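You operate a simulated robot arm through the tools that you are given. There is no shell and no other tool.

The job below is to be done with a simulated robot arm. You get a single attempt, and the scene is never put back.

## Task
Put things in order on the plywood table. At the end: the green valve module stands on top of the white filter pack; the red valve module stands where the green valve module stood; the clear white-rimmed water trap from the plywood table stands where the red valve module stood; the white oxygen cell from the plywood table is on the white tall filter box; whatever was shut is shut again. Leave all else as you found it, and nothing knocked over.

Only the result counts: the job must be done as asked and must still hold three seconds after the hand-in. Knocking over, shifting, dropping, spilling or breaking anything else fails it.

## Robot
A 7-joint arm with a two-finger parallel gripper, fixed in place. Base frame: the origin is at the foot of the arm, x ahead of it, y to its left, z up; the work surface is at about z = 0. Lengths are in mm, angles in degrees, forces in N, time in s.
With the tool pointing down near the work surface it reaches from about 220 to 580 mm from the base axis. Its first joint turns from -66.0 to 66.0 degrees. Payload 2.5 kg.
Tool frame: the origin (TCP) lies between the finger pads and is the grasp point; the fingertips stand 23 mm ahead of it; z points along the fingers, y is the line along which they close. The gripper opens to 94 mm. The fingers are 38 mm wide and 10 mm thick; the gripper's body (54 by 96 mm) begins 39 mm behind the TCP.
Orientation is that of the tool frame in the base frame, as [roll, pitch, yaw] about the fixed x, y, z axes, in that order (R = Rz(yaw) Ry(pitch) Rx(roll)). With the fingers straight down and closing along the base's y, the tool's x points along the base's -x, its y along +y and its z along -z.

## Interface
- The arm moves only by the tool jog_arm. Its argument "moves" is a list of rows, each a list of 3 entries, a list of its own where there are three numbers: the shift along the base's x, y, z in units of 50 mm (1.0 is 50 mm), then the turn, a rotation vector about the base's x, y, z in units of 4 degrees (1.0 is 4 degrees), then the finger opening in cm, from 0 to 9.4. In form: [[[x, y, z], [wx, wy, wz], fingers], ...]. A call has 1 to 20 rows; each row shifts and turns the commanded pose from where the row before left it. A call with a number of a shift or a turn outside -1 to 1 is refused whole. Each row takes 0.2 s and may step no farther than 50 mm and 8.6 degrees from the row before; otherwise, or with a gripper value out of range, the whole call is refused. A pose out of reach is approached as far as the arm can. The call stops where the force on the tool passes 40 N (or 10 N more than at its start, if that is more) or the arm is blocked; 0.2 s more then pass. The fingers move at their own pace (about 108 mm/s each) and stop on an object; they squeeze with about 44 N. The grip force told is the motor's: it shows also when the fingers shut on nothing. Time passes only in rows, and 0.2 s behind the last, so rows that do not move let the fingers close. It gives the time, the measured TCP pose, the force on the tool (base axes), the opening and the grip force at its end, in the units of the frame above (readings bear some noise), with the torque about the TCP (base axes, N m) and any sound that the robot's microphone picked up.
- Cameras (640 x 400 px; columns grow to the right, rows downward): "scene" is fixed at [108.4, -388, 541.7]; the picture's right is [0.88, -0.47, 0.00], its down [-0.26, -0.49, -0.83] and it looks along [0.39, 0.73, -0.56] (base axes); focal length 342 px, centre (320, 200). "wrist" rides on the gripper at [86, 16, -75] in the tool frame; the picture's right is [-0.18, 0.98, 0.00], its down [-0.58, -0.11, -0.81] and it looks along [-0.79, -0.15, 0.59] (tool axes); focal length 243 px, centre (320, 200). There is no depth. A picture from a camera that has moved, and an enlarged one, comes with that camera's place and axes in the base frame and with its lens. The place of the scene camera against the robot may be out by one fixed shift of up to 25 mm in any direction.
- snapshot(camera): a new picture of that camera. The clock stands still meanwhile.
- zoom(camera, box): a new picture of the part [left, top, right, bottom] of that camera's present view, enlarged. The clock stands still meanwhile.
- close_job(): hands the job in; it is judged then, once.

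Places have to be worked out from the pictures, the camera data and where the tool is seen. Open the gripper and draw the arm clear of the work before you hand the job in, unless the task says otherwise.

The tools are called after ">>>" as name(argument=value, ...) on one line, values as JSON. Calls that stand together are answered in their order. jog_arm: Moves the arm, as the interface text tells. Its arguments: {"type":"object","properties":{"moves":{"type":"array","items":{"type":"array"}}},"required":["moves"]} The other tools are called the same way: snapshot (camera) takes a picture; zoom (camera, box) takes an enlarged picture of a part of a camera's view; close_job () hands the job in.

At the start:

```text
time_s: 0.0
eef_pos: [377.8, 213.9, 330.3]
tcp_rot: [179.9, 0.0, -180.0]
wrist_force: [-0.5, -0.3, 0.3]
wrist_torque: [0.0, -0.02, 0.0]
width: 94.0
finger_force: 0.1
```

scene: 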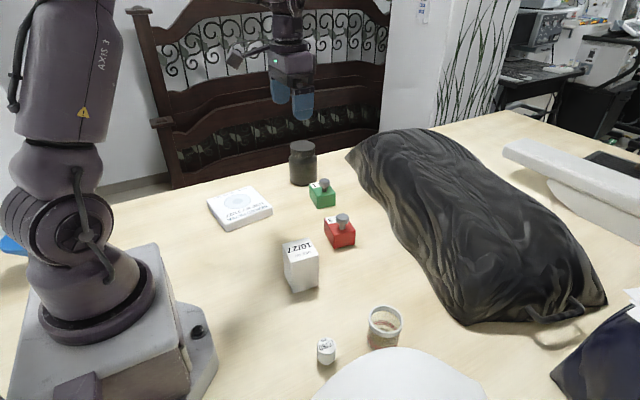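
wrist: 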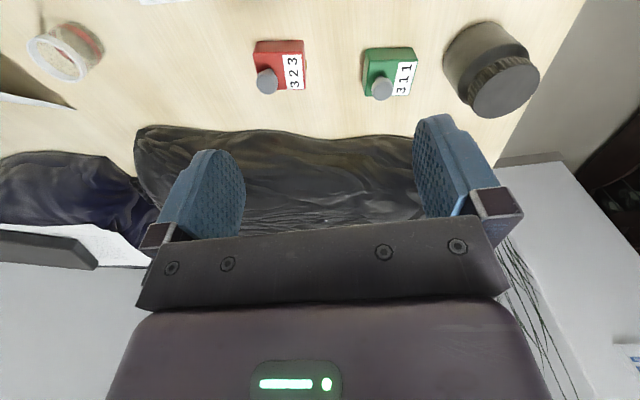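

I'll start by looking more closely at the scene from both cameras before moving anything.

>>> zoom(camera="scene", box=[190, 130, 370, 250])

>>> zoom(camera="scene", box=[260, 220, 440, 380])

>>> zoom(camera="wrist", box=[200, 0, 600, 200])

>>> snapshot(camera="scene")

```text
3.33 times, centred on (280, 190) of scene
camera zoom: at [108.4, -388.0, 541.7], right [0.88, -0.47, 0.0], down [-0.26, -0.49, -0.83], along [0.39, 0.73, -0.56], focal length 1138 px, centre (453, 233)
```

zoom: 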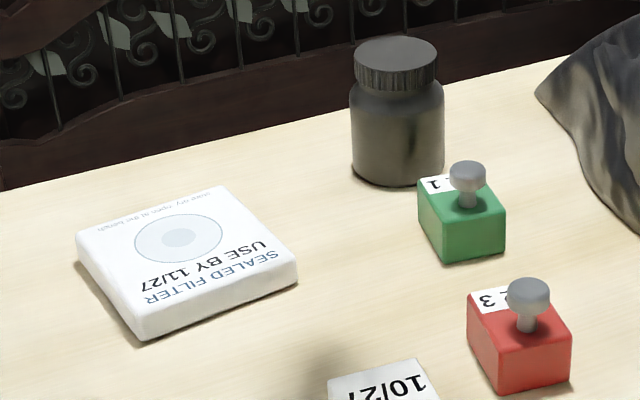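

```text
2.50 times, centred on (350, 300) of scene
camera zoom: at [108.4, -388.0, 541.7], right [0.88, -0.47, 0.0], down [-0.26, -0.49, -0.83], along [0.39, 0.73, -0.56], focal length 854 px, centre (245, -50)
```

zoom: 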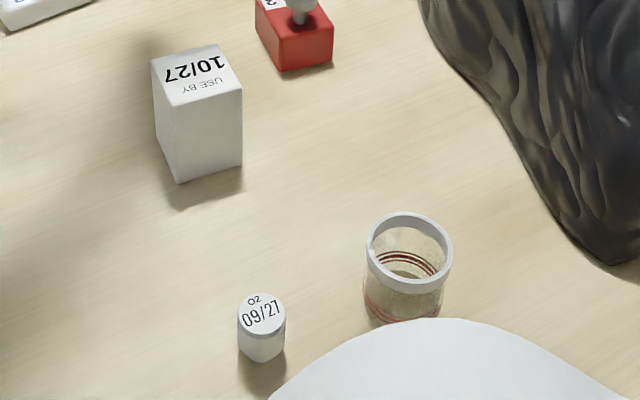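

```text
1.60 times, centred on (400, 100) of wrist
camera zoom: at [289.9, 229.7, 406.7], right [0.18, 0.98, 0.0], down [0.58, -0.11, 0.81], along [0.79, -0.15, -0.59], focal length 388 px, centre (192, 360)
```

zoom: 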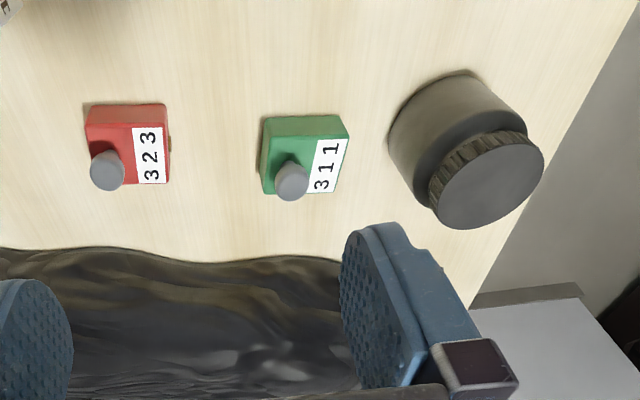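

```text
taken
```

scene: 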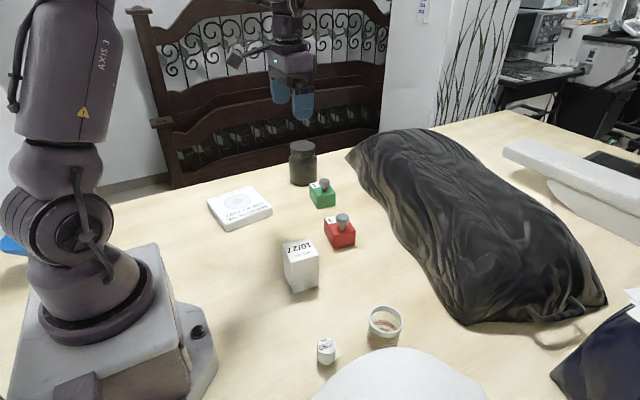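

The wrist view shows red and green modules, the jar, and the trap far off. I'll move the arm at a safe height (z≈330) over the negative-y side to look at the water trap, the oxygen cell and the big white thing near the scene camera.

>>> jog_arm(moves=[[[-0.26, -0.9, 0], [0, 0, 0], 9.4], [[-0.26, -0.9, 0], [0, 0, 0], 9.4], [[-0.26, -0.9, 0], [0, 0, 0], 9.4], [[-0.26, -0.9, 0], [0, 0, 0], 9.4], [[-0.26, -0.9, 0], [0, 0, 0], 9.4], [[-0.26, -0.9, 0], [0, 0, 0], 9.4]])

>>> snapshot(camera="wrist")

>>> snapshot(camera="scene")

```text
time_s: 1.4
eef_pos: [298.7, -57.9, 332.0]
tcp_rot: [-180.0, 0.0, -179.8]
wrist_force: [0.7, 0.0, -0.3]
wrist_torque: [0.02, -0.01, 0.01]
width: 93.8
finger_force: 0.3
```

```text
taken
camera wrist: at [210.8, -43.1, 406.7], right [0.18, 0.98, 0.0], down [0.58, -0.11, 0.81], along [0.79, -0.15, -0.59], focal length 243 px, centre (320, 200)
```

wrist: 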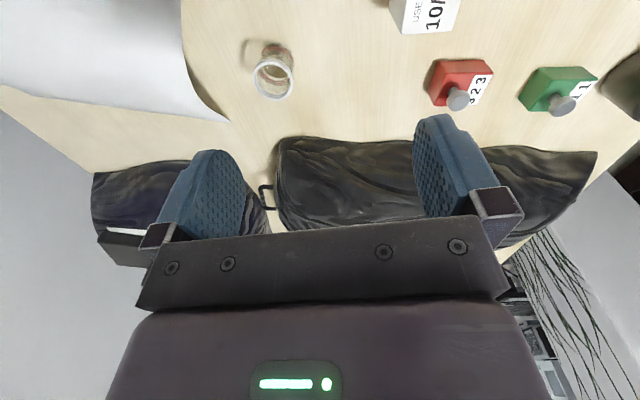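

```text
taken
```

scene: 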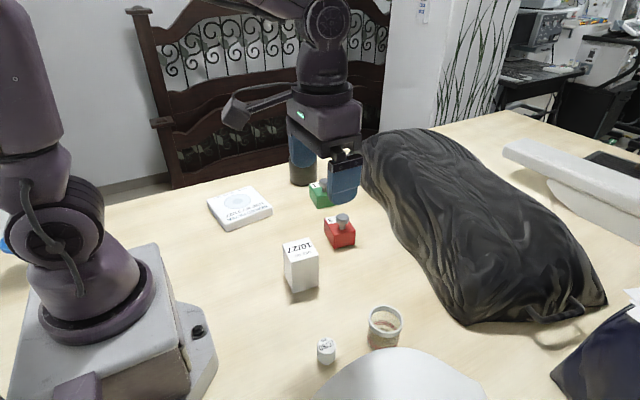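

The white thing beside the trap seems tall (~100 mm), so I need a better look. I'll yaw the tool -90° so the wrist camera looks toward -y at the trap and cell, descending a little while staying clear of everything.

>>> jog_arm(moves=[[[0.03, 0.03, -0.05], [0, 0, -1], 9.4], [[0.03, 0.03, -0.05], [0, 0, -1], 9.4], [[0.03, 0.03, -0.05], [0, 0, -1], 9.4], [[0.03, 0.03, -0.05], [0, 0, -1], 9.4], [[0.03, 0.03, -0.05], [0, 0, -1], 9.4], [[0.03, 0.03, -0.05], [0, 0, -1], 9.4], [[0.03, 0.03, -0.05], [0, 0, -1], 9.4], [[0.03, 0.03, -0.05], [0, 0, -1], 9.4], [[0.03, 0.03, -0.05], [0, 0, -1], 9.4], [[0.03, 0.03, -0.05], [0, 0, -1], 9.4], [[0.03, 0.03, -0.05], [0, 0, -1], 9.4], [[0.03, 0.03, -0.05], [0, 0, -1], 9.4], [[0.03, 0.03, -0.05], [0, 0, -1], 9.4], [[0.03, 0.03, -0.05], [0, 0, -1], 9.4], [[0.03, 0.03, -0.05], [0, 0, -1], 9.4], [[0.03, 0.03, -0.05], [0, 0, -1], 9.4], [[0.03, 0.03, -0.05], [0, 0, -1], 9.4], [[0.03, 0.03, -0.05], [0, 0, -1], 9.4], [[0.03, 0.03, -0.05], [0, 0, -1], 9.4], [[0.03, 0.03, -0.05], [0, 0, -1], 9.4]])

>>> snapshot(camera="wrist")

```text
time_s: 5.6
eef_pos: [329.8, -25.0, 281.4]
tcp_rot: [180.0, 0.0, 99.9]
wrist_force: [-0.1, 0.1, -1.0]
wrist_torque: [0.01, 0.0, -0.01]
width: 93.9
finger_force: 0.1
```

```text
taken
camera wrist: at [329.1, 62.0, 356.5], right [1.0, -0.01, 0.0], down [-0.01, -0.59, 0.81], along [-0.01, -0.81, -0.59], focal length 243 px, centre (320, 200)
```

wrist: 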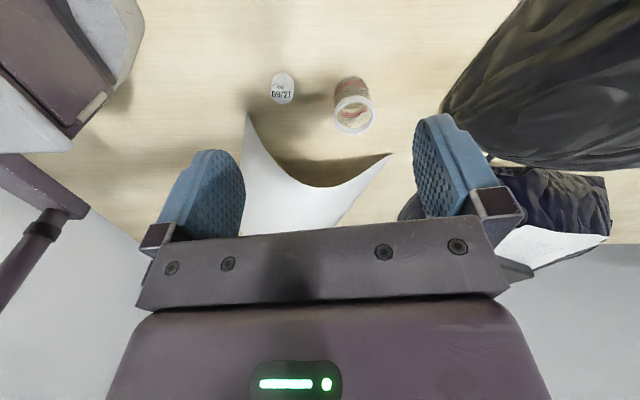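

The white thing looks like a raised curved sheet with two corners. I'll zoom in on it and on the trap and cell.

>>> zoom(camera="wrist", box=[220, 50, 420, 250])

>>> zoom(camera="scene", box=[280, 300, 500, 400])

```text
2.00 times, centred on (320, 150) of wrist
camera zoom: at [329.1, 62.0, 356.5], right [1.0, -0.01, 0.0], down [-0.01, -0.59, 0.81], along [-0.01, -0.81, -0.59], focal length 485 px, centre (320, 300)
```

zoom: 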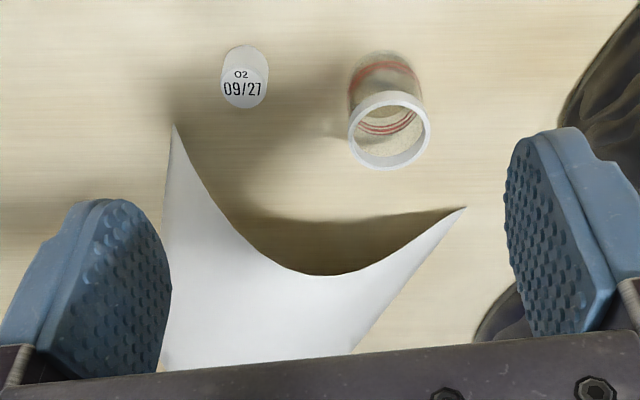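

```text
2.91 times, centred on (390, 350) of scene
camera zoom: at [108.4, -388.0, 541.7], right [0.88, -0.47, 0.0], down [-0.26, -0.49, -0.83], along [0.39, 0.73, -0.56], focal length 993 px, centre (116, -236)
```

zoom: 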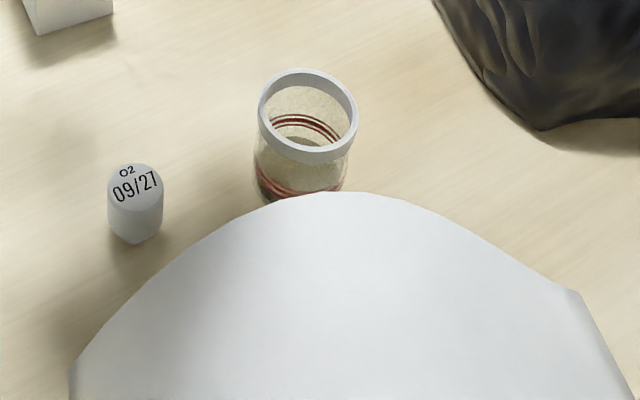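

The white object is an arched sheet with feet near (205,-179) and (463,-272), about 120 mm high. The cell is near (273,-130) and the trap near (375,-145), both clear of the sheet if I keep the fingers closing along x. Next I'll go back to the green/red side for a closer view.

>>> jog_arm(moves=[[[0.06, 0.255, -0.04], [0, 0, 1], 9.4], [[0.06, 0.255, -0.04], [0, 0, 1], 9.4], [[0.06, 0.255, -0.04], [0, 0, 1], 9.4], [[0.06, 0.255, -0.04], [0, 0, 1], 9.4], [[0.06, 0.255, -0.04], [0, 0, 1], 9.4], [[0.06, 0.255, -0.04], [0, 0, 1], 9.4], [[0.06, 0.255, -0.04], [0, 0, 1], 9.4], [[0.06, 0.255, -0.04], [0, 0, 1], 9.4], [[0.06, 0.255, -0.04], [0, 0, 1], 9.4], [[0.06, 0.255, -0.04], [0, 0, 1], 9.4], [[0.06, 0.255, -0.04], [0, 0, 1], 9.4], [[0.06, 0.255, -0.04], [0, 0, 1], 9.4], [[0.06, 0.255, -0.04], [0, 0, 1], 9.4], [[0.06, 0.255, -0.04], [0, 0, 1], 9.4], [[0.06, 0.255, -0.04], [0, 0, 1], 9.4], [[0.06, 0.255, -0.04], [0, 0, 1], 9.4], [[0.06, 0.255, -0.04], [0, 0, 1], 9.4], [[0.06, 0.255, -0.04], [0, 0, 1], 9.4], [[0.06, 0.255, -0.04], [0, 0, 1], 9.4], [[0.06, 0.255, -0.04], [0, 0, 1], 9.4]])

>>> snapshot(camera="wrist")

>>> zoom(camera="wrist", box=[160, 0, 480, 200])

```text
time_s: 9.8
eef_pos: [390.1, 231.6, 240.6]
tcp_rot: [-179.9, -0.1, -179.9]
wrist_force: [-0.4, 0.0, -0.5]
wrist_torque: [0.03, 0.01, -0.01]
width: 94.0
finger_force: 0.1
```

```text
taken
camera wrist: at [303.4, 246.0, 316.1], right [0.18, 0.98, 0.0], down [0.58, -0.11, 0.81], along [0.79, -0.15, -0.59], focal length 243 px, centre (320, 200)
```

wrist: 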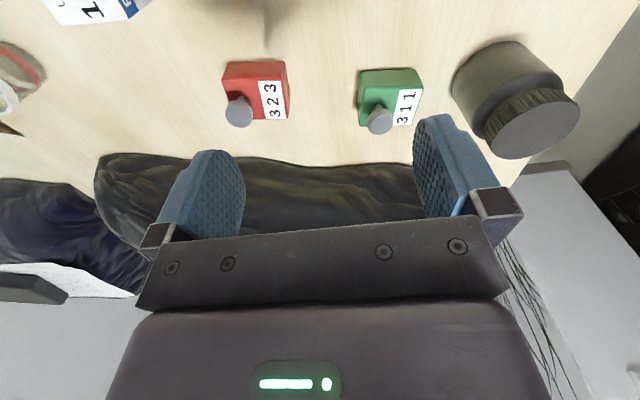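

```text
2.00 times, centred on (320, 100) of wrist
camera zoom: at [303.4, 246.0, 316.1], right [0.18, 0.98, 0.0], down [0.58, -0.11, 0.81], along [0.79, -0.15, -0.59], focal length 485 px, centre (320, 400)
```

zoom: 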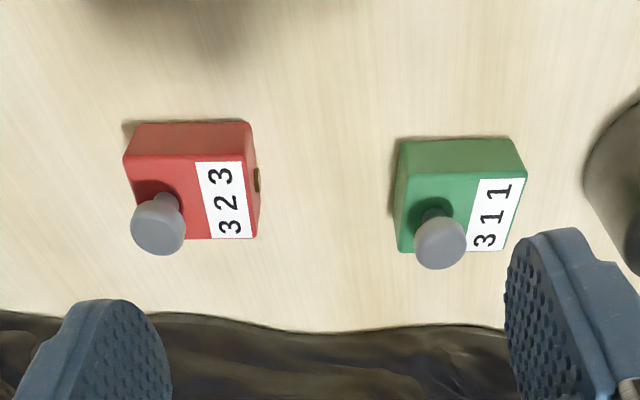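

Green looks centred near (495,301), red near (456,137), both about 70×55×38 mm with the knob top at z≈78 and yaw around -10°. There's a brass spot on red's side, so I'll zoom in on the side faces and on the knob.

>>> zoom(camera="wrist", box=[210, 50, 310, 130])

>>> zoom(camera="wrist", box=[340, 55, 440, 140])

>>> zoom(camera="scene", box=[300, 170, 370, 255])

```text
5.00 times, centred on (260, 90) of wrist
camera zoom: at [303.4, 246.0, 316.1], right [0.18, 0.98, 0.0], down [0.58, -0.11, 0.81], along [0.79, -0.15, -0.59], focal length 1213 px, centre (620, 750)
```

zoom: 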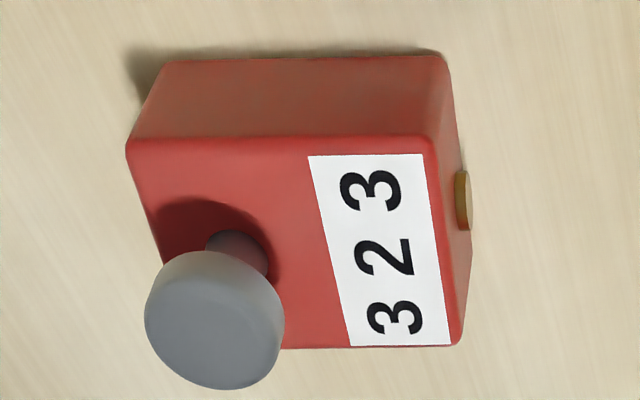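

```text
4.71 times, centred on (390, 98) of wrist
camera zoom: at [303.4, 246.0, 316.1], right [0.18, 0.98, 0.0], down [0.58, -0.11, 0.81], along [0.79, -0.15, -0.59], focal length 1142 px, centre (-9, 682)
```

zoom: 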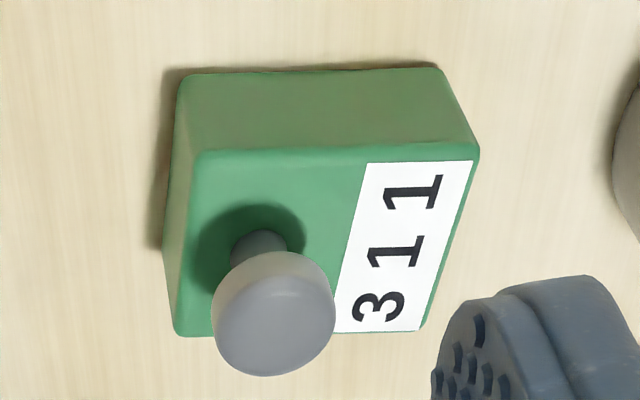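

```text
4.71 times, centred on (335, 212) of scene
camera zoom: at [108.4, -388.0, 541.7], right [0.88, -0.47, 0.0], down [-0.26, -0.49, -0.83], along [0.39, 0.73, -0.56], focal length 1607 px, centre (249, 141)
```

zoom: 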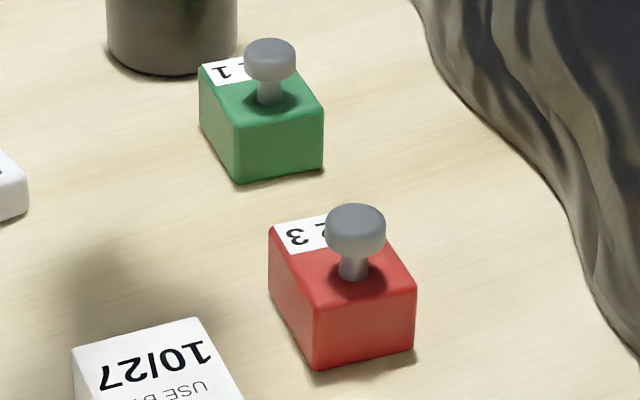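

The brass port sits only on the +y' face, so I'll grip the modules across their short x' sides, with a tool yaw of about +80° from the present. I'll rotate that way now, which also turns the camera toward the filter pack.

>>> jog_arm(moves=[[[-0.04, -0.03, 0], [0, 0, 1], 9.4], [[-0.04, -0.03, 0], [0, 0, 1], 9.4], [[-0.04, -0.03, 0], [0, 0, 1], 9.4], [[-0.04, -0.03, 0], [0, 0, 1], 9.4], [[-0.04, -0.03, 0], [0, 0, 1], 9.4], [[-0.04, -0.03, 0], [0, 0, 1], 9.4], [[-0.04, -0.03, 0], [0, 0, 1], 9.4], [[-0.04, -0.03, 0], [0, 0, 1], 9.4], [[-0.04, -0.03, 0], [0, 0, 1], 9.4], [[-0.04, -0.03, 0], [0, 0, 1], 9.4], [[-0.04, -0.03, 0], [0, 0, 1], 9.4], [[-0.04, -0.03, 0], [0, 0, 1], 9.4], [[-0.04, -0.03, 0], [0, 0, 1], 9.4], [[-0.04, -0.03, 0], [0, 0, 1], 9.4], [[-0.04, -0.03, 0], [0, 0, 1], 9.4], [[-0.04, -0.03, 0], [0, 0, 1], 9.4], [[-0.04, -0.03, 0], [0, 0, 1], 9.4], [[-0.04, -0.03, 0], [0, 0, 1], 9.4], [[-0.04, -0.03, 0], [0, 0, 1], 9.4], [[-0.04, -0.03, 0], [0, 0, 1], 9.4]])

>>> snapshot(camera="wrist")

>>> zoom(camera="wrist", box=[100, 0, 300, 125])

>>> zoom(camera="wrist", box=[330, 0, 530, 125])

```text
time_s: 14.0
eef_pos: [349.0, 200.2, 241.5]
tcp_rot: [-179.9, 0.0, -99.7]
wrist_force: [0.1, 0.3, 0.6]
wrist_torque: [0.03, 0.0, 0.03]
width: 94.1
finger_force: 0.0
```

```text
taken
camera wrist: at [317.7, 117.1, 317.0], right [-0.94, 0.35, 0.0], down [0.21, 0.55, 0.81], along [0.28, 0.76, -0.59], focal length 243 px, centre (320, 200)
```

wrist: 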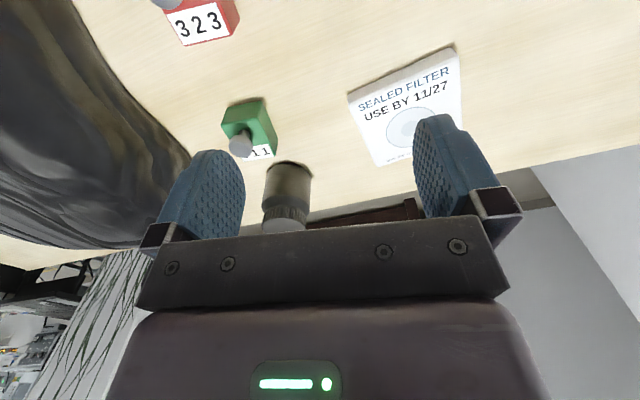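

```text
3.20 times, centred on (200, 62) of wrist
camera zoom: at [317.7, 117.1, 317.0], right [-0.94, 0.35, 0.0], down [0.21, 0.55, 0.81], along [0.28, 0.76, -0.59], focal length 776 px, centre (704, 640)
```

zoom: 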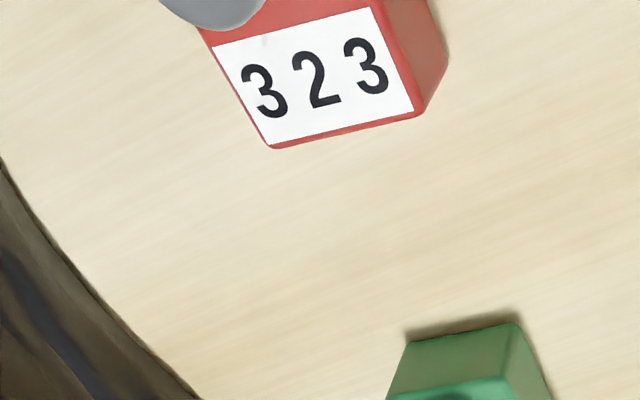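

```text
3.20 times, centred on (430, 62) of wrist
camera zoom: at [317.7, 117.1, 317.0], right [-0.94, 0.35, 0.0], down [0.21, 0.55, 0.81], along [0.28, 0.76, -0.59], focal length 776 px, centre (-32, 640)
```

zoom: 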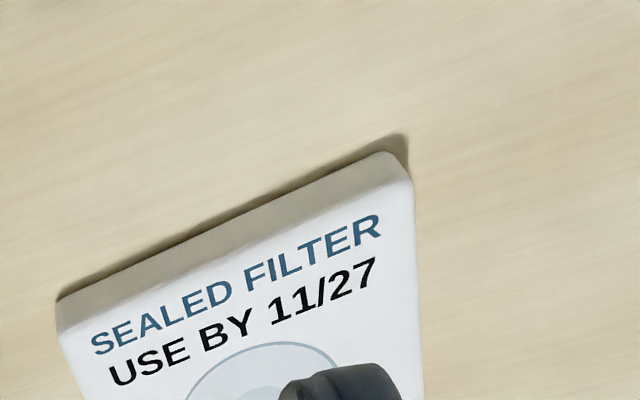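

Readings agree from both views: green is centred at about (495.4, 299.6), and the pack top is at z≈25, centred at about (272, 363). I'll move above green with a small offset toward the base for reach, at z≈150.

>>> jog_arm(moves=[[[0.48, 0.293, -0.3], [0, 0, 0], 9.4], [[0.48, 0.293, -0.3], [0, 0, 0], 9.4], [[0.48, 0.293, -0.3], [0, 0, 0], 9.4], [[0.48, 0.293, -0.3], [0, 0, 0], 9.4], [[0.48, 0.293, -0.3], [0, 0, 0], 9.4], [[0.48, 0.293, -0.3], [0, 0, 0], 9.4]])

>>> snapshot(camera="wrist")

>>> zoom(camera="scene", box=[220, 100, 400, 250])

```text
time_s: 15.4
eef_pos: [493.1, 289.1, 152.2]
tcp_rot: [179.9, 0.0, -99.9]
wrist_force: [0.5, -0.4, 0.6]
wrist_torque: [0.0, 0.0, 0.02]
width: 94.0
finger_force: 0.1
```

```text
taken
camera wrist: at [461.3, 205.5, 226.9], right [-0.94, 0.35, 0.0], down [0.21, 0.55, 0.81], along [0.28, 0.75, -0.59], focal length 243 px, centre (320, 200)
```

wrist: 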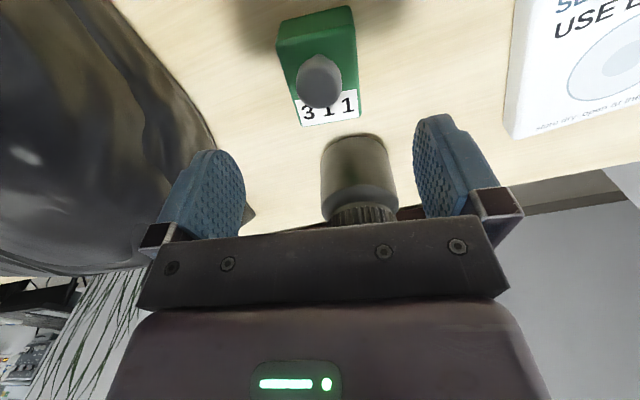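

```text
2.67 times, centred on (310, 175) of scene
camera zoom: at [108.4, -388.0, 541.7], right [0.88, -0.47, 0.0], down [-0.26, -0.49, -0.83], along [0.39, 0.73, -0.56], focal length 910 px, centre (347, 267)
```

zoom: 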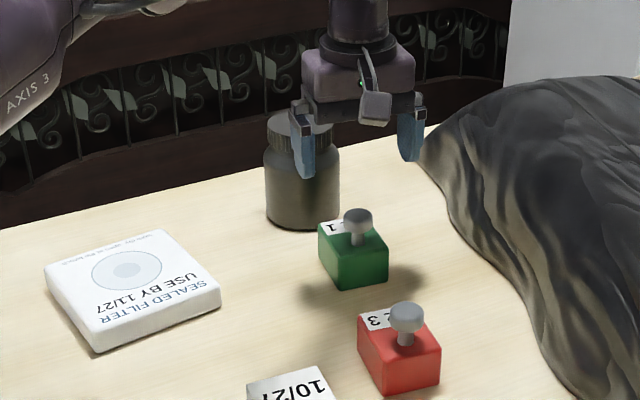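

The pose is reached fine and green lies between the fingers. One zoom to confirm its centring and knob height before descending.

>>> zoom(camera="wrist", box=[240, 0, 400, 140])

```text
2.86 times, centred on (320, 70) of wrist
camera zoom: at [461.3, 205.5, 226.9], right [-0.94, 0.35, 0.0], down [0.21, 0.55, 0.81], along [0.28, 0.75, -0.59], focal length 693 px, centre (320, 571)
```

zoom: 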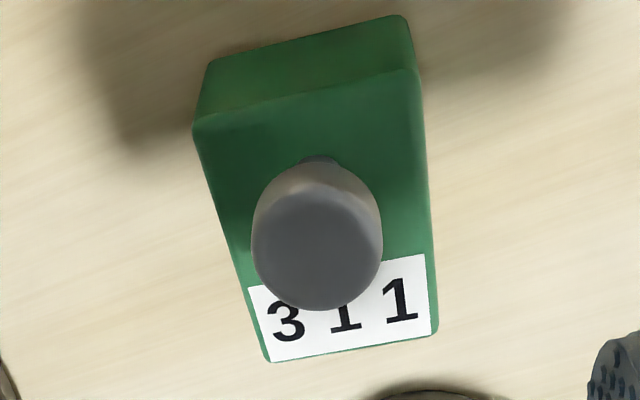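

Green's centre refines to about (494.5, 300.3), yaw -8.7°, height ≈41, knob top ≤ 80. The TCP is well centred across x', so I'll descend to z≈46 to keep the palm above the knob.

>>> jog_arm(moves=[[[0, 0, -0.5], [0, 0, 0.3], 9.4], [[0, 0, -0.5], [0, 0, 0], 9.4], [[0, 0, -0.5], [0, 0, 0], 9.4], [[0, 0, -0.3], [0, 0, 0], 9.4], [[0, 0, -0.3], [0, 0, 0], 9.4]])

>>> zoom(camera="scene", box=[260, 110, 380, 220])

>>> snapshot(camera="wrist")

```text
time_s: 16.6
eef_pos: [493.1, 288.8, 46.8]
tcp_rot: [179.9, 0.0, -98.7]
wrist_force: [0.5, 0.6, -0.3]
wrist_torque: [-0.01, 0.04, -0.03]
width: 93.9
finger_force: 0.1
```

```text
3.64 times, centred on (320, 165) of scene
camera zoom: at [108.4, -388.0, 541.7], right [0.88, -0.47, 0.0], down [-0.26, -0.49, -0.83], along [0.39, 0.73, -0.56], focal length 1242 px, centre (320, 327)
```

zoom: 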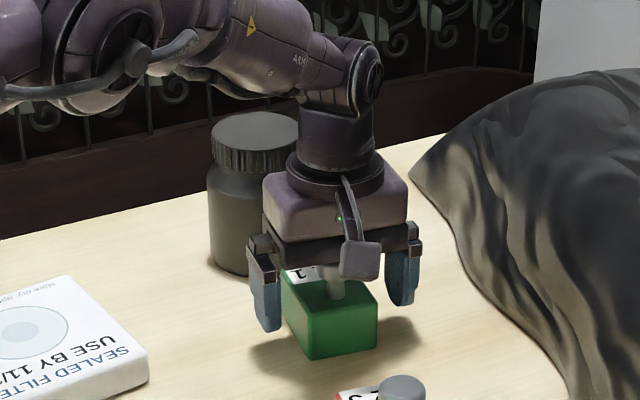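

```text
taken
camera wrist: at [463.7, 204.8, 121.8], right [-0.94, 0.33, 0.0], down [0.2, 0.56, 0.81], along [0.27, 0.76, -0.59], focal length 243 px, centre (320, 200)
```

wrist: 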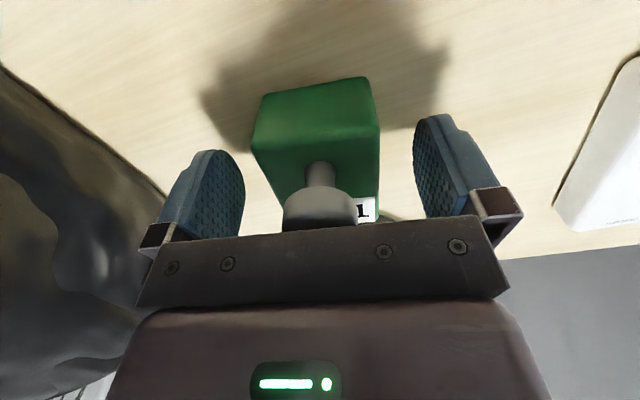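

No contact, and the knob sits just under the palm with the block centred between the fingers. Closing now.

>>> jog_arm(moves=[[[0, 0, 0], [0, 0, 0], 4.0], [[0, 0, 0], [0, 0, 0], 4.0], [[0, 0, 0], [0, 0, 0], 4.0], [[0, 0, 0], [0, 0, 0], 4.0]])

>>> snapshot(camera="wrist")

```text
time_s: 17.6
eef_pos: [493.4, 289.9, 45.8]
tcp_rot: [-179.9, 0.0, -98.7]
wrist_force: [-0.7, 0.4, 0.2]
wrist_torque: [0.02, -0.03, 0.04]
width: 55.9
finger_force: 44.1
```

```text
taken
camera wrist: at [463.6, 204.7, 121.9], right [-0.94, 0.33, 0.0], down [0.2, 0.56, 0.81], along [0.27, 0.76, -0.59], focal length 243 px, centre (320, 200)
```

wrist: 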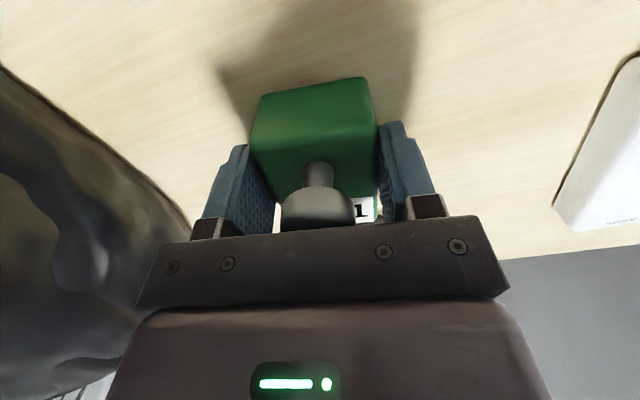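

Gripped: width 55.9 mm with 44 N. I'll lift straight up and check the hold.

>>> jog_arm(moves=[[[0, 0, 0.4], [0, 0, 0], 4.0], [[0, 0, 0.6], [0, 0, 0], 4.0], [[0, 0, 0.8], [0, 0, 0], 4.0], [[0, 0, 0.8], [0, 0, 0], 4.0]])

>>> snapshot(camera="wrist")

>>> snapshot(camera="scene")

```text
time_s: 18.6
eef_pos: [492.5, 287.4, 176.7]
tcp_rot: [179.9, -0.1, -98.9]
wrist_force: [0.2, -0.3, -3.0]
wrist_torque: [-0.02, 0.0, -0.02]
width: 55.6
finger_force: 44.1
```

```text
taken
camera wrist: at [462.4, 204.2, 251.6], right [-0.94, 0.33, 0.0], down [0.2, 0.56, 0.81], along [0.27, 0.76, -0.59], focal length 243 px, centre (320, 200)
```

wrist: 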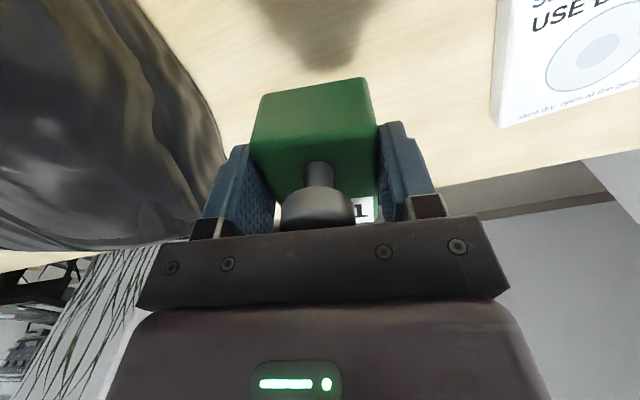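

```text
taken
```

scene: 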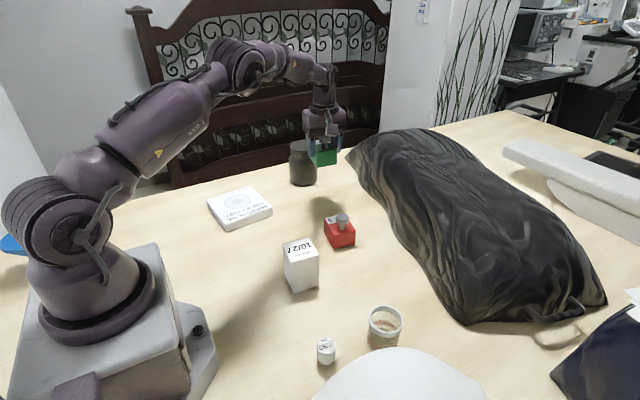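

Held firmly (≈0.3 kg), and the red module and jar are undisturbed. I'll carry green over to the pack, putting the block centre at about (272,361) so the TCP is at about (270.6,350), and stay high.

>>> jog_arm(moves=[[[-0.74, 0.209, 0], [0, 0, 0], 4.0], [[-0.74, 0.209, 0], [0, 0, 0], 4.0], [[-0.74, 0.209, 0], [0, 0, 0], 4.0], [[-0.74, 0.209, 0], [0, 0, 0], 4.0], [[-0.74, 0.209, 0], [0, 0, 0], 4.0], [[-0.74, 0.209, 0], [0, 0, 0], 4.0], [[0, 0, 0], [0, 0, 0], 4.0]])

>>> snapshot(camera="wrist")

>>> zoom(camera="scene", box=[180, 90, 340, 240])

```text
time_s: 20.2
eef_pos: [271.5, 351.6, 176.5]
tcp_rot: [-180.0, -0.1, -98.8]
wrist_force: [0.0, 0.4, -2.6]
wrist_torque: [-0.03, 0.0, -0.03]
width: 55.6
finger_force: 43.9
```

```text
taken
camera wrist: at [241.4, 267.4, 251.0], right [-0.94, 0.33, 0.0], down [0.2, 0.56, 0.81], along [0.27, 0.76, -0.59], focal length 243 px, centre (320, 200)
```

wrist: 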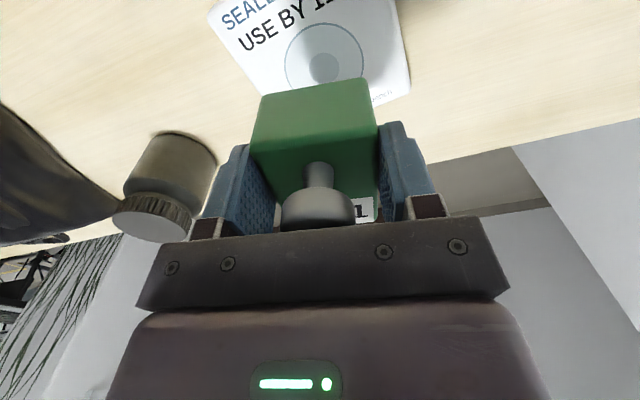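

```text
2.67 times, centred on (260, 165) of scene
camera zoom: at [108.4, -388.0, 541.7], right [0.88, -0.47, 0.0], down [-0.26, -0.49, -0.83], along [0.39, 0.73, -0.56], focal length 910 px, centre (480, 293)
```

zoom: 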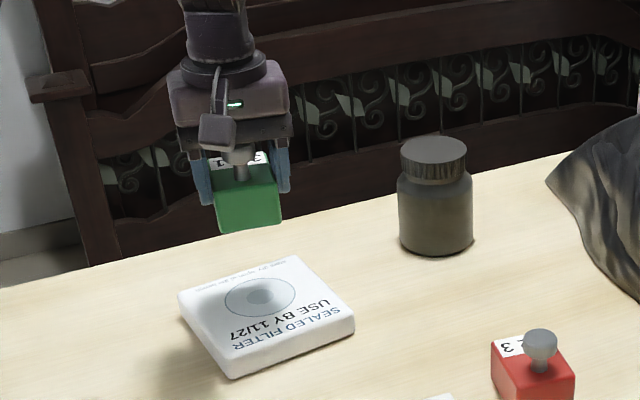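

The pack is seen centred below the block, and the block centre is now at about (272.9,362.5). I'll descend to a few mm above the expected contact (TCP z≈71).

>>> jog_arm(moves=[[[0, 0, -0.6], [0, 0, 0], 4.0], [[0, 0, -0.6], [0, 0, 0], 4.0], [[0, 0, -0.4], [0, 0, 0], 4.0], [[0, 0, -0.3], [0, 0, 0], 4.0], [[0, 0, 0], [0, 0, 0], 4.0]])

>>> zoom(camera="scene", box=[180, 120, 300, 240])

>>> snapshot(camera="wrist")

```text
time_s: 21.4
eef_pos: [272.1, 350.9, 79.2]
tcp_rot: [-180.0, -0.1, -98.9]
wrist_force: [0.3, 0.0, -2.3]
wrist_torque: [-0.04, 0.0, 0.02]
width: 55.6
finger_force: 44.1
```

```text
3.33 times, centred on (240, 180) of scene
camera zoom: at [108.4, -388.0, 541.7], right [0.88, -0.47, 0.0], down [-0.26, -0.49, -0.83], along [0.39, 0.73, -0.56], focal length 1138 px, centre (587, 267)
```

zoom: 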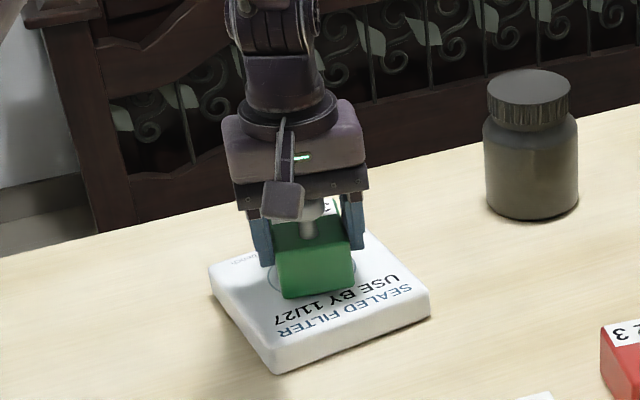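

```text
taken
camera wrist: at [242.0, 266.8, 155.5], right [-0.94, 0.33, 0.0], down [0.2, 0.56, 0.81], along [0.27, 0.76, -0.59], focal length 243 px, centre (320, 200)
```

wrist: 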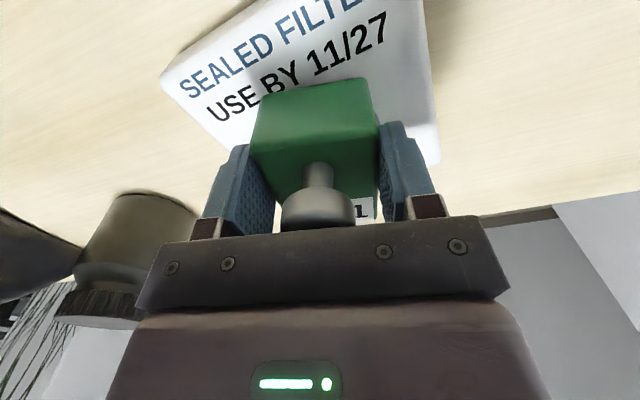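

The block hovers just above the pack, well inside its edges. I'll lower in small steps and watch the force.

>>> jog_arm(moves=[[[0, 0, -0.04], [0, 0, 0], 4.0], [[0, 0, -0.04], [0, 0, 0], 4.0], [[0, 0, -0.04], [0, 0, 0], 4.0]])

```text
time_s: 22.2
eef_pos: [270.9, 351.5, 76.2]
tcp_rot: [-179.8, 0.1, -98.7]
wrist_force: [-3.8, -6.0, 18.0]
wrist_torque: [-0.26, 0.43, 0.05]
width: 55.9
finger_force: 44.2
```

Contact at TCP z≈76 (18 N upward), so the pack top is at about 30. I'll ease up 1.5 mm to relieve the press, then open the fingers.

>>> jog_arm(moves=[[[0, 0, 0.03], [0, 0, 0], 4.0], [[0, 0, 0], [0, 0, 0], 4.0]])

```text
time_s: 22.8
eef_pos: [271.9, 350.5, 77.2]
tcp_rot: [-180.0, 0.0, -98.7]
wrist_force: [0.7, 1.1, 1.5]
wrist_torque: [0.0, -0.04, -0.01]
width: 55.9
finger_force: 43.9
```

Force is near zero, with the block resting on the pack. Opening the fingers now.

>>> jog_arm(moves=[[[0, 0, 0], [0, 0, 0], 6.5], [[0, 0, 0], [0, 0, 0], 8.0], [[0, 0, 0], [0, 0, 0], 9.0], [[0, 0, 0], [0, 0, 0], 9.0]])

>>> snapshot(camera="wrist")

>>> zoom(camera="scene", box=[180, 120, 300, 240])

```text
time_s: 23.8
eef_pos: [271.0, 349.7, 77.7]
tcp_rot: [-180.0, 0.0, -98.9]
wrist_force: [0.4, 0.0, 0.0]
wrist_torque: [0.03, -0.02, 0.02]
width: 90.0
finger_force: 0.0
```

```text
taken
camera wrist: at [241.1, 266.5, 152.2], right [-0.94, 0.33, 0.0], down [0.2, 0.56, 0.81], along [0.27, 0.76, -0.59], focal length 243 px, centre (320, 200)
```

wrist: 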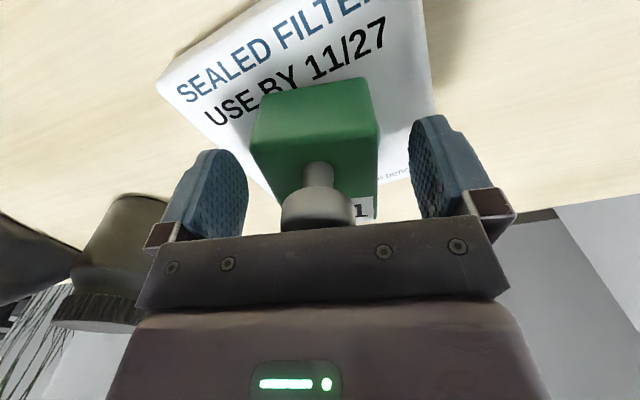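

```text
3.33 times, centred on (240, 180) of scene
camera zoom: at [108.4, -388.0, 541.7], right [0.88, -0.47, 0.0], down [-0.26, -0.49, -0.83], along [0.39, 0.73, -0.56], focal length 1138 px, centre (587, 267)
```

zoom: 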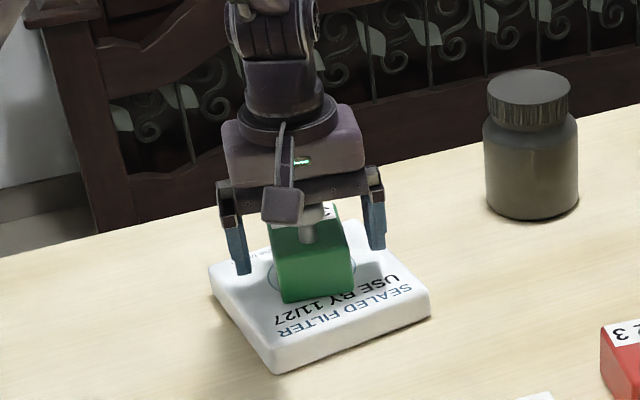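

Green stands on the pack. I'll retreat straight up, then move over red at z≈200 for a measured look.

>>> jog_arm(moves=[[[0, 0, 0.4], [0, 0, 0], 9.0], [[0, 0, 0.8], [0, 0, 0], 9.4], [[0, 0, 0.9], [0, 0, 0], 9.4], [[0, 0, 0.4], [0, 0, 0], 9.4], [[0.529, -0.643, 0], [0, 0, 0], 9.4], [[0.529, -0.643, 0], [0, 0, 0], 9.4], [[0.529, -0.643, 0], [0, 0, 0], 9.4], [[0.529, -0.643, 0], [0, 0, 0], 9.4], [[0.529, -0.643, 0], [0, 0, 0], 9.4], [[0.529, -0.643, 0], [0, 0, 0], 9.4], [[0.529, -0.643, 0], [0, 0, 0], 9.4]])

>>> snapshot(camera="wrist")

>>> zoom(camera="wrist", box=[240, 0, 400, 140])

>>> snapshot(camera="scene")

```text
time_s: 26.2
eef_pos: [458.3, 123.9, 203.2]
tcp_rot: [-179.9, 0.0, -98.6]
wrist_force: [0.1, 0.7, -0.2]
wrist_torque: [0.0, -0.02, 0.01]
width: 93.9
finger_force: 0.0
```

```text
taken
camera wrist: at [429.2, 39.9, 277.9], right [-0.94, 0.33, 0.0], down [0.2, 0.56, 0.81], along [0.27, 0.76, -0.59], focal length 243 px, centre (320, 200)
```

wrist: 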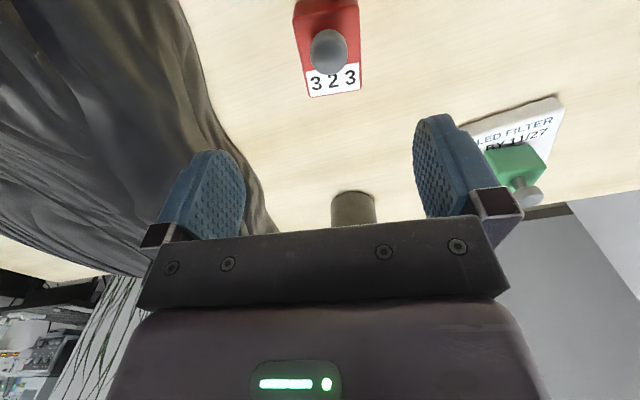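

```text
2.86 times, centred on (320, 70) of wrist
camera zoom: at [429.2, 39.9, 277.9], right [-0.94, 0.33, 0.0], down [0.2, 0.56, 0.81], along [0.27, 0.76, -0.59], focal length 693 px, centre (320, 571)
```

zoom: 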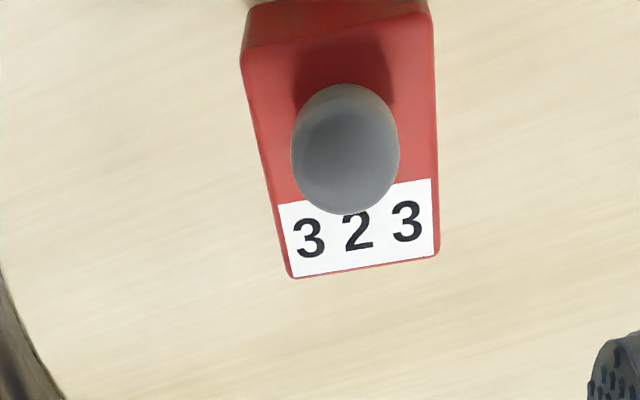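

```text
taken
```

scene: 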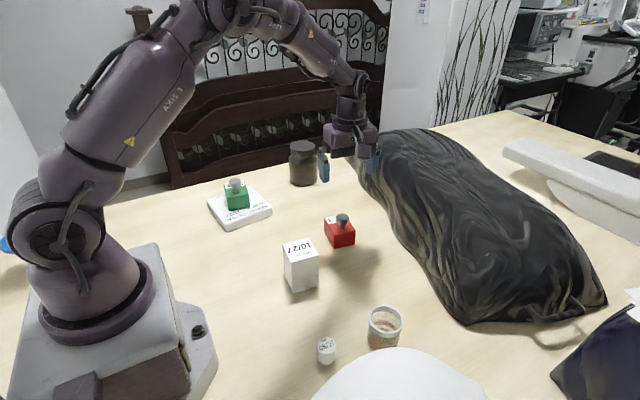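

Red measures as centred at about (453.5,139.5), yaw ≈ -9.4°. I'll descend over it with the same grip geometry as green: TCP offset 11 mm toward -y', final z≈46.

>>> jog_arm(moves=[[[-0.128, 0.09, -0.5], [0, 0, -0.2], 9.4], [[0, 0, -0.7], [0, 0, 0], 9.4], [[0, 0, -0.7], [0, 0, 0], 9.4], [[0, 0, -0.6], [0, 0, 0], 9.4], [[0, 0, -0.4], [0, 0, 0], 9.4], [[0, 0, -0.24], [0, 0, 0], 9.4]])

>>> snapshot(camera="wrist")

>>> zoom(camera="scene", box=[280, 150, 400, 270])

```text
time_s: 27.6
eef_pos: [450.3, 130.1, 44.6]
tcp_rot: [180.0, 0.0, -99.5]
wrist_force: [-0.3, -0.4, 1.4]
wrist_torque: [-0.01, 0.01, -0.03]
width: 94.0
finger_force: 0.0
```

```text
taken
camera wrist: at [419.1, 46.6, 120.4], right [-0.94, 0.34, 0.0], down [0.2, 0.56, 0.81], along [0.28, 0.76, -0.59], focal length 243 px, centre (320, 200)
```

wrist: 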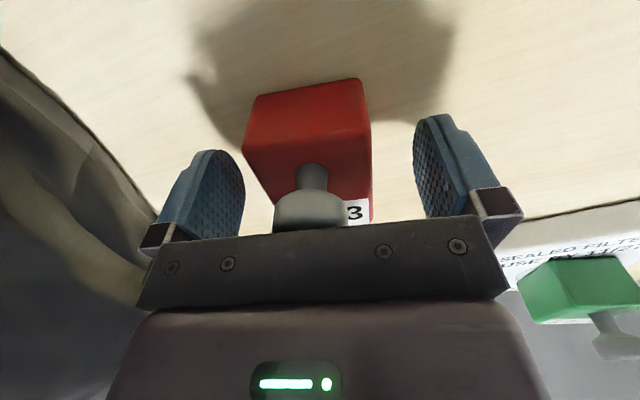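

```text
3.33 times, centred on (340, 210) of scene
camera zoom: at [108.4, -388.0, 541.7], right [0.88, -0.47, 0.0], down [-0.26, -0.49, -0.83], along [0.39, 0.73, -0.56], focal length 1138 px, centre (253, 167)
```

zoom: 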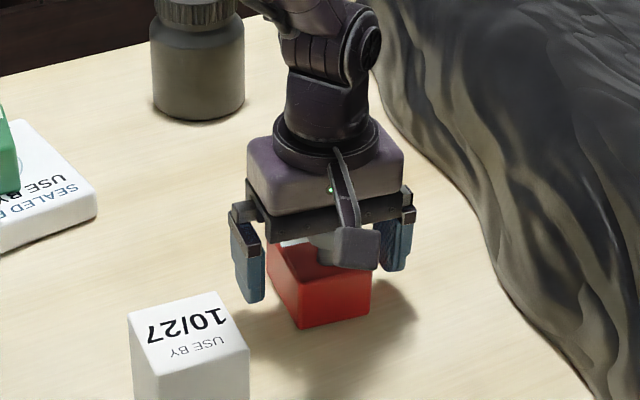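

Red sits about 3 mm toward +x' of the finger centre, so I'll nudge +3 mm along x' and close the fingers.

>>> jog_arm(moves=[[[0.06, -0.01, 0.02], [0, 0, 0], 9.4], [[0, 0, 0], [0, 0, 0], 4.0], [[0, 0, 0], [0, 0, 0], 4.0], [[0, 0, 0], [0, 0, 0], 4.0], [[0, 0, 0], [0, 0, 0], 4.0]])

>>> snapshot(camera="wrist")

```text
time_s: 28.8
eef_pos: [453.3, 130.1, 46.1]
tcp_rot: [180.0, 0.0, -99.6]
wrist_force: [1.2, 0.1, 0.0]
wrist_torque: [0.07, 0.01, 0.05]
width: 55.7
finger_force: 44.3
```

```text
taken
camera wrist: at [422.0, 46.3, 121.3], right [-0.94, 0.34, 0.0], down [0.2, 0.56, 0.81], along [0.28, 0.76, -0.59], focal length 243 px, centre (320, 200)
```

wrist: 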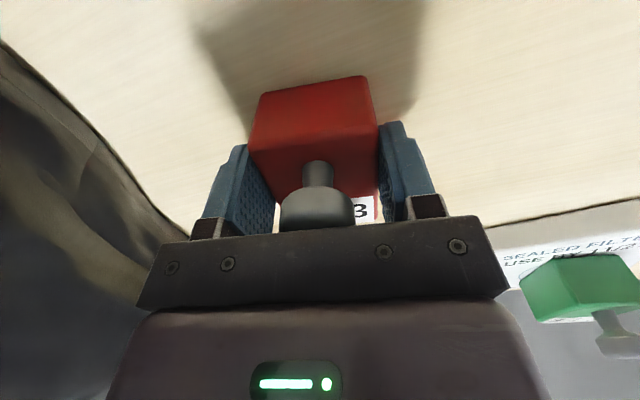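

Same grip pose as green had; red's original centre is therefore about (454.5,140.5). I'll lift and carry red to green's old spot (TCP 493.2, 289.3).

>>> jog_arm(moves=[[[0, 0, 0.4], [0, 0, 0], 4.0], [[0, 0, 0.6], [0, 0, 0], 4.0], [[0, 0, 0.8], [0, 0, 0], 4.0], [[0, 0, 0.2], [0, 0, 0], 4.0], [[0.2, 0.797, 0], [0, 0, 0.22], 4.0], [[0.2, 0.797, 0], [0, 0, 0], 4.0], [[0.2, 0.797, 0], [0, 0, 0], 4.0], [[0.2, 0.797, 0], [0, 0, 0], 4.0], [[0, 0, 0], [0, 0, 0], 4.0]])

>>> snapshot(camera="wrist")

>>> zoom(camera="scene", box=[260, 110, 380, 230])

```text
time_s: 30.8
eef_pos: [493.0, 287.2, 144.1]
tcp_rot: [-180.0, 0.0, -98.8]
wrist_force: [-0.1, 0.7, -2.6]
wrist_torque: [-0.03, 0.0, -0.03]
width: 55.6
finger_force: 44.3
```

```text
taken
camera wrist: at [464.2, 203.7, 220.7], right [-0.94, 0.33, 0.0], down [0.2, 0.56, 0.81], along [0.27, 0.76, -0.59], focal length 243 px, centre (320, 200)
```

wrist: 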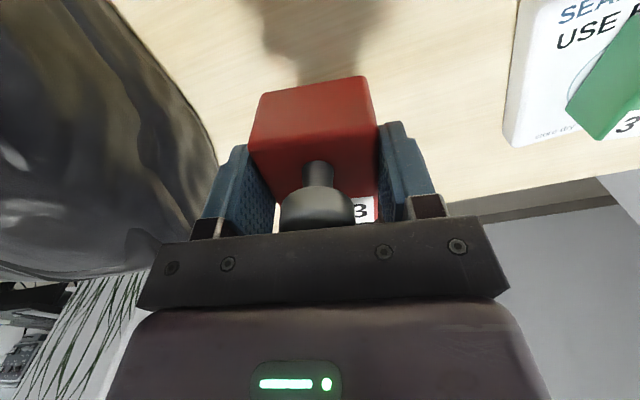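

```text
3.33 times, centred on (320, 170) of scene
camera zoom: at [108.4, -388.0, 541.7], right [0.88, -0.47, 0.0], down [-0.26, -0.49, -0.83], along [0.39, 0.73, -0.56], focal length 1138 px, centre (320, 300)
```

zoom: 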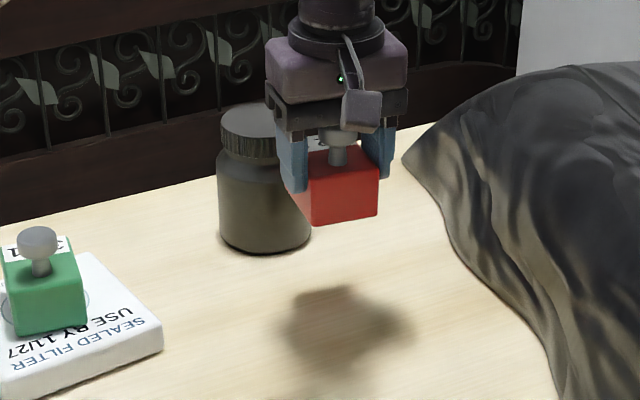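

Red is over the spot; the readings suggest it's about 1 mm short in y. I'll correct that and descend to just above contact.

>>> jog_arm(moves=[[[0, 0.024, -0.6], [0, 0, 0], 4.0], [[0, 0, -0.6], [0, 0, 0], 4.0], [[0, 0, -0.4], [0, 0, 0], 4.0], [[0, 0, -0.22], [0, 0, 0], 4.0], [[0, 0, 0], [0, 0, 0], 4.0]])

```text
time_s: 32.0
eef_pos: [493.6, 290.3, 55.5]
tcp_rot: [-179.9, -0.1, -98.7]
wrist_force: [0.1, -0.4, -2.9]
wrist_torque: [0.0, -0.03, -0.01]
width: 55.6
finger_force: 43.8
```

Still free (only the weight shows on the sensor), so I'll lower gently to contact.

>>> jog_arm(moves=[[[0, 0, -0.08], [0, 0, 0], 4.0], [[0, 0, -0.04], [0, 0, 0], 4.0], [[0, 0, -0.03], [0, 0, 0], 4.0], [[0, 0, 0], [0, 0, 0], 4.0]])

```text
time_s: 33.0
eef_pos: [492.1, 290.7, 47.9]
tcp_rot: [-179.9, 0.0, -98.6]
wrist_force: [-0.1, -0.5, -2.8]
wrist_torque: [-0.03, 0.0, 0.01]
width: 55.7
finger_force: 43.7
```

>>> jog_arm(moves=[[[0, 0, -0.03], [0, 0, 0], 4.0], [[0, 0, 0], [0, 0, 0], 4.0]])

```text
time_s: 33.6
eef_pos: [494.0, 289.8, 47.0]
tcp_rot: [-180.0, 0.0, -98.7]
wrist_force: [-1.8, -0.6, 1.1]
wrist_torque: [0.02, 0.13, 0.04]
width: 55.9
finger_force: 44.4
```

I left a sentence out before the last two calls; the readings there showed light contact, with force now going from -2.8 to +1.1 N. Red is resting on the table, so I'll open the fingers.

>>> jog_arm(moves=[[[0, 0, 0], [0, 0, 0], 6.5], [[0, 0, 0], [0, 0, 0], 8.0], [[0, 0, 0], [0, 0, 0], 9.2], [[0, 0, 0], [0, 0, 0], 9.2]])

>>> snapshot(camera="wrist")

>>> zoom(camera="scene", box=[260, 110, 380, 230])

```text
time_s: 34.6
eef_pos: [494.1, 291.0, 44.1]
tcp_rot: [-180.0, 0.0, -98.7]
wrist_force: [0.4, 0.1, -0.5]
wrist_torque: [0.03, 0.03, -0.01]
width: 91.8
finger_force: 0.0
```

```text
taken
camera wrist: at [463.1, 206.6, 121.0], right [-0.94, 0.33, 0.0], down [0.2, 0.56, 0.81], along [0.27, 0.76, -0.59], focal length 243 px, centre (320, 200)
```

wrist: 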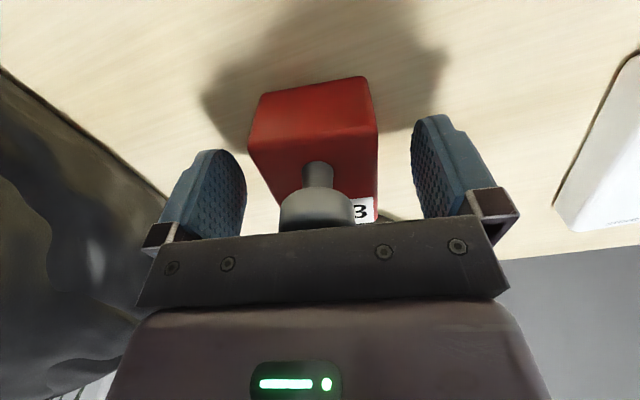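

```text
3.33 times, centred on (320, 170) of scene
camera zoom: at [108.4, -388.0, 541.7], right [0.88, -0.47, 0.0], down [-0.26, -0.49, -0.83], along [0.39, 0.73, -0.56], focal length 1138 px, centre (320, 300)
```

zoom: 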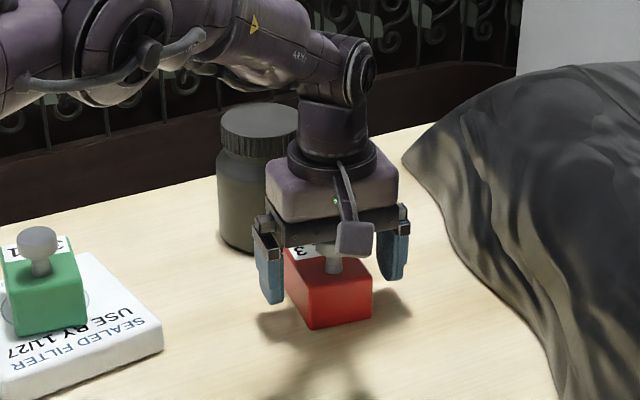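

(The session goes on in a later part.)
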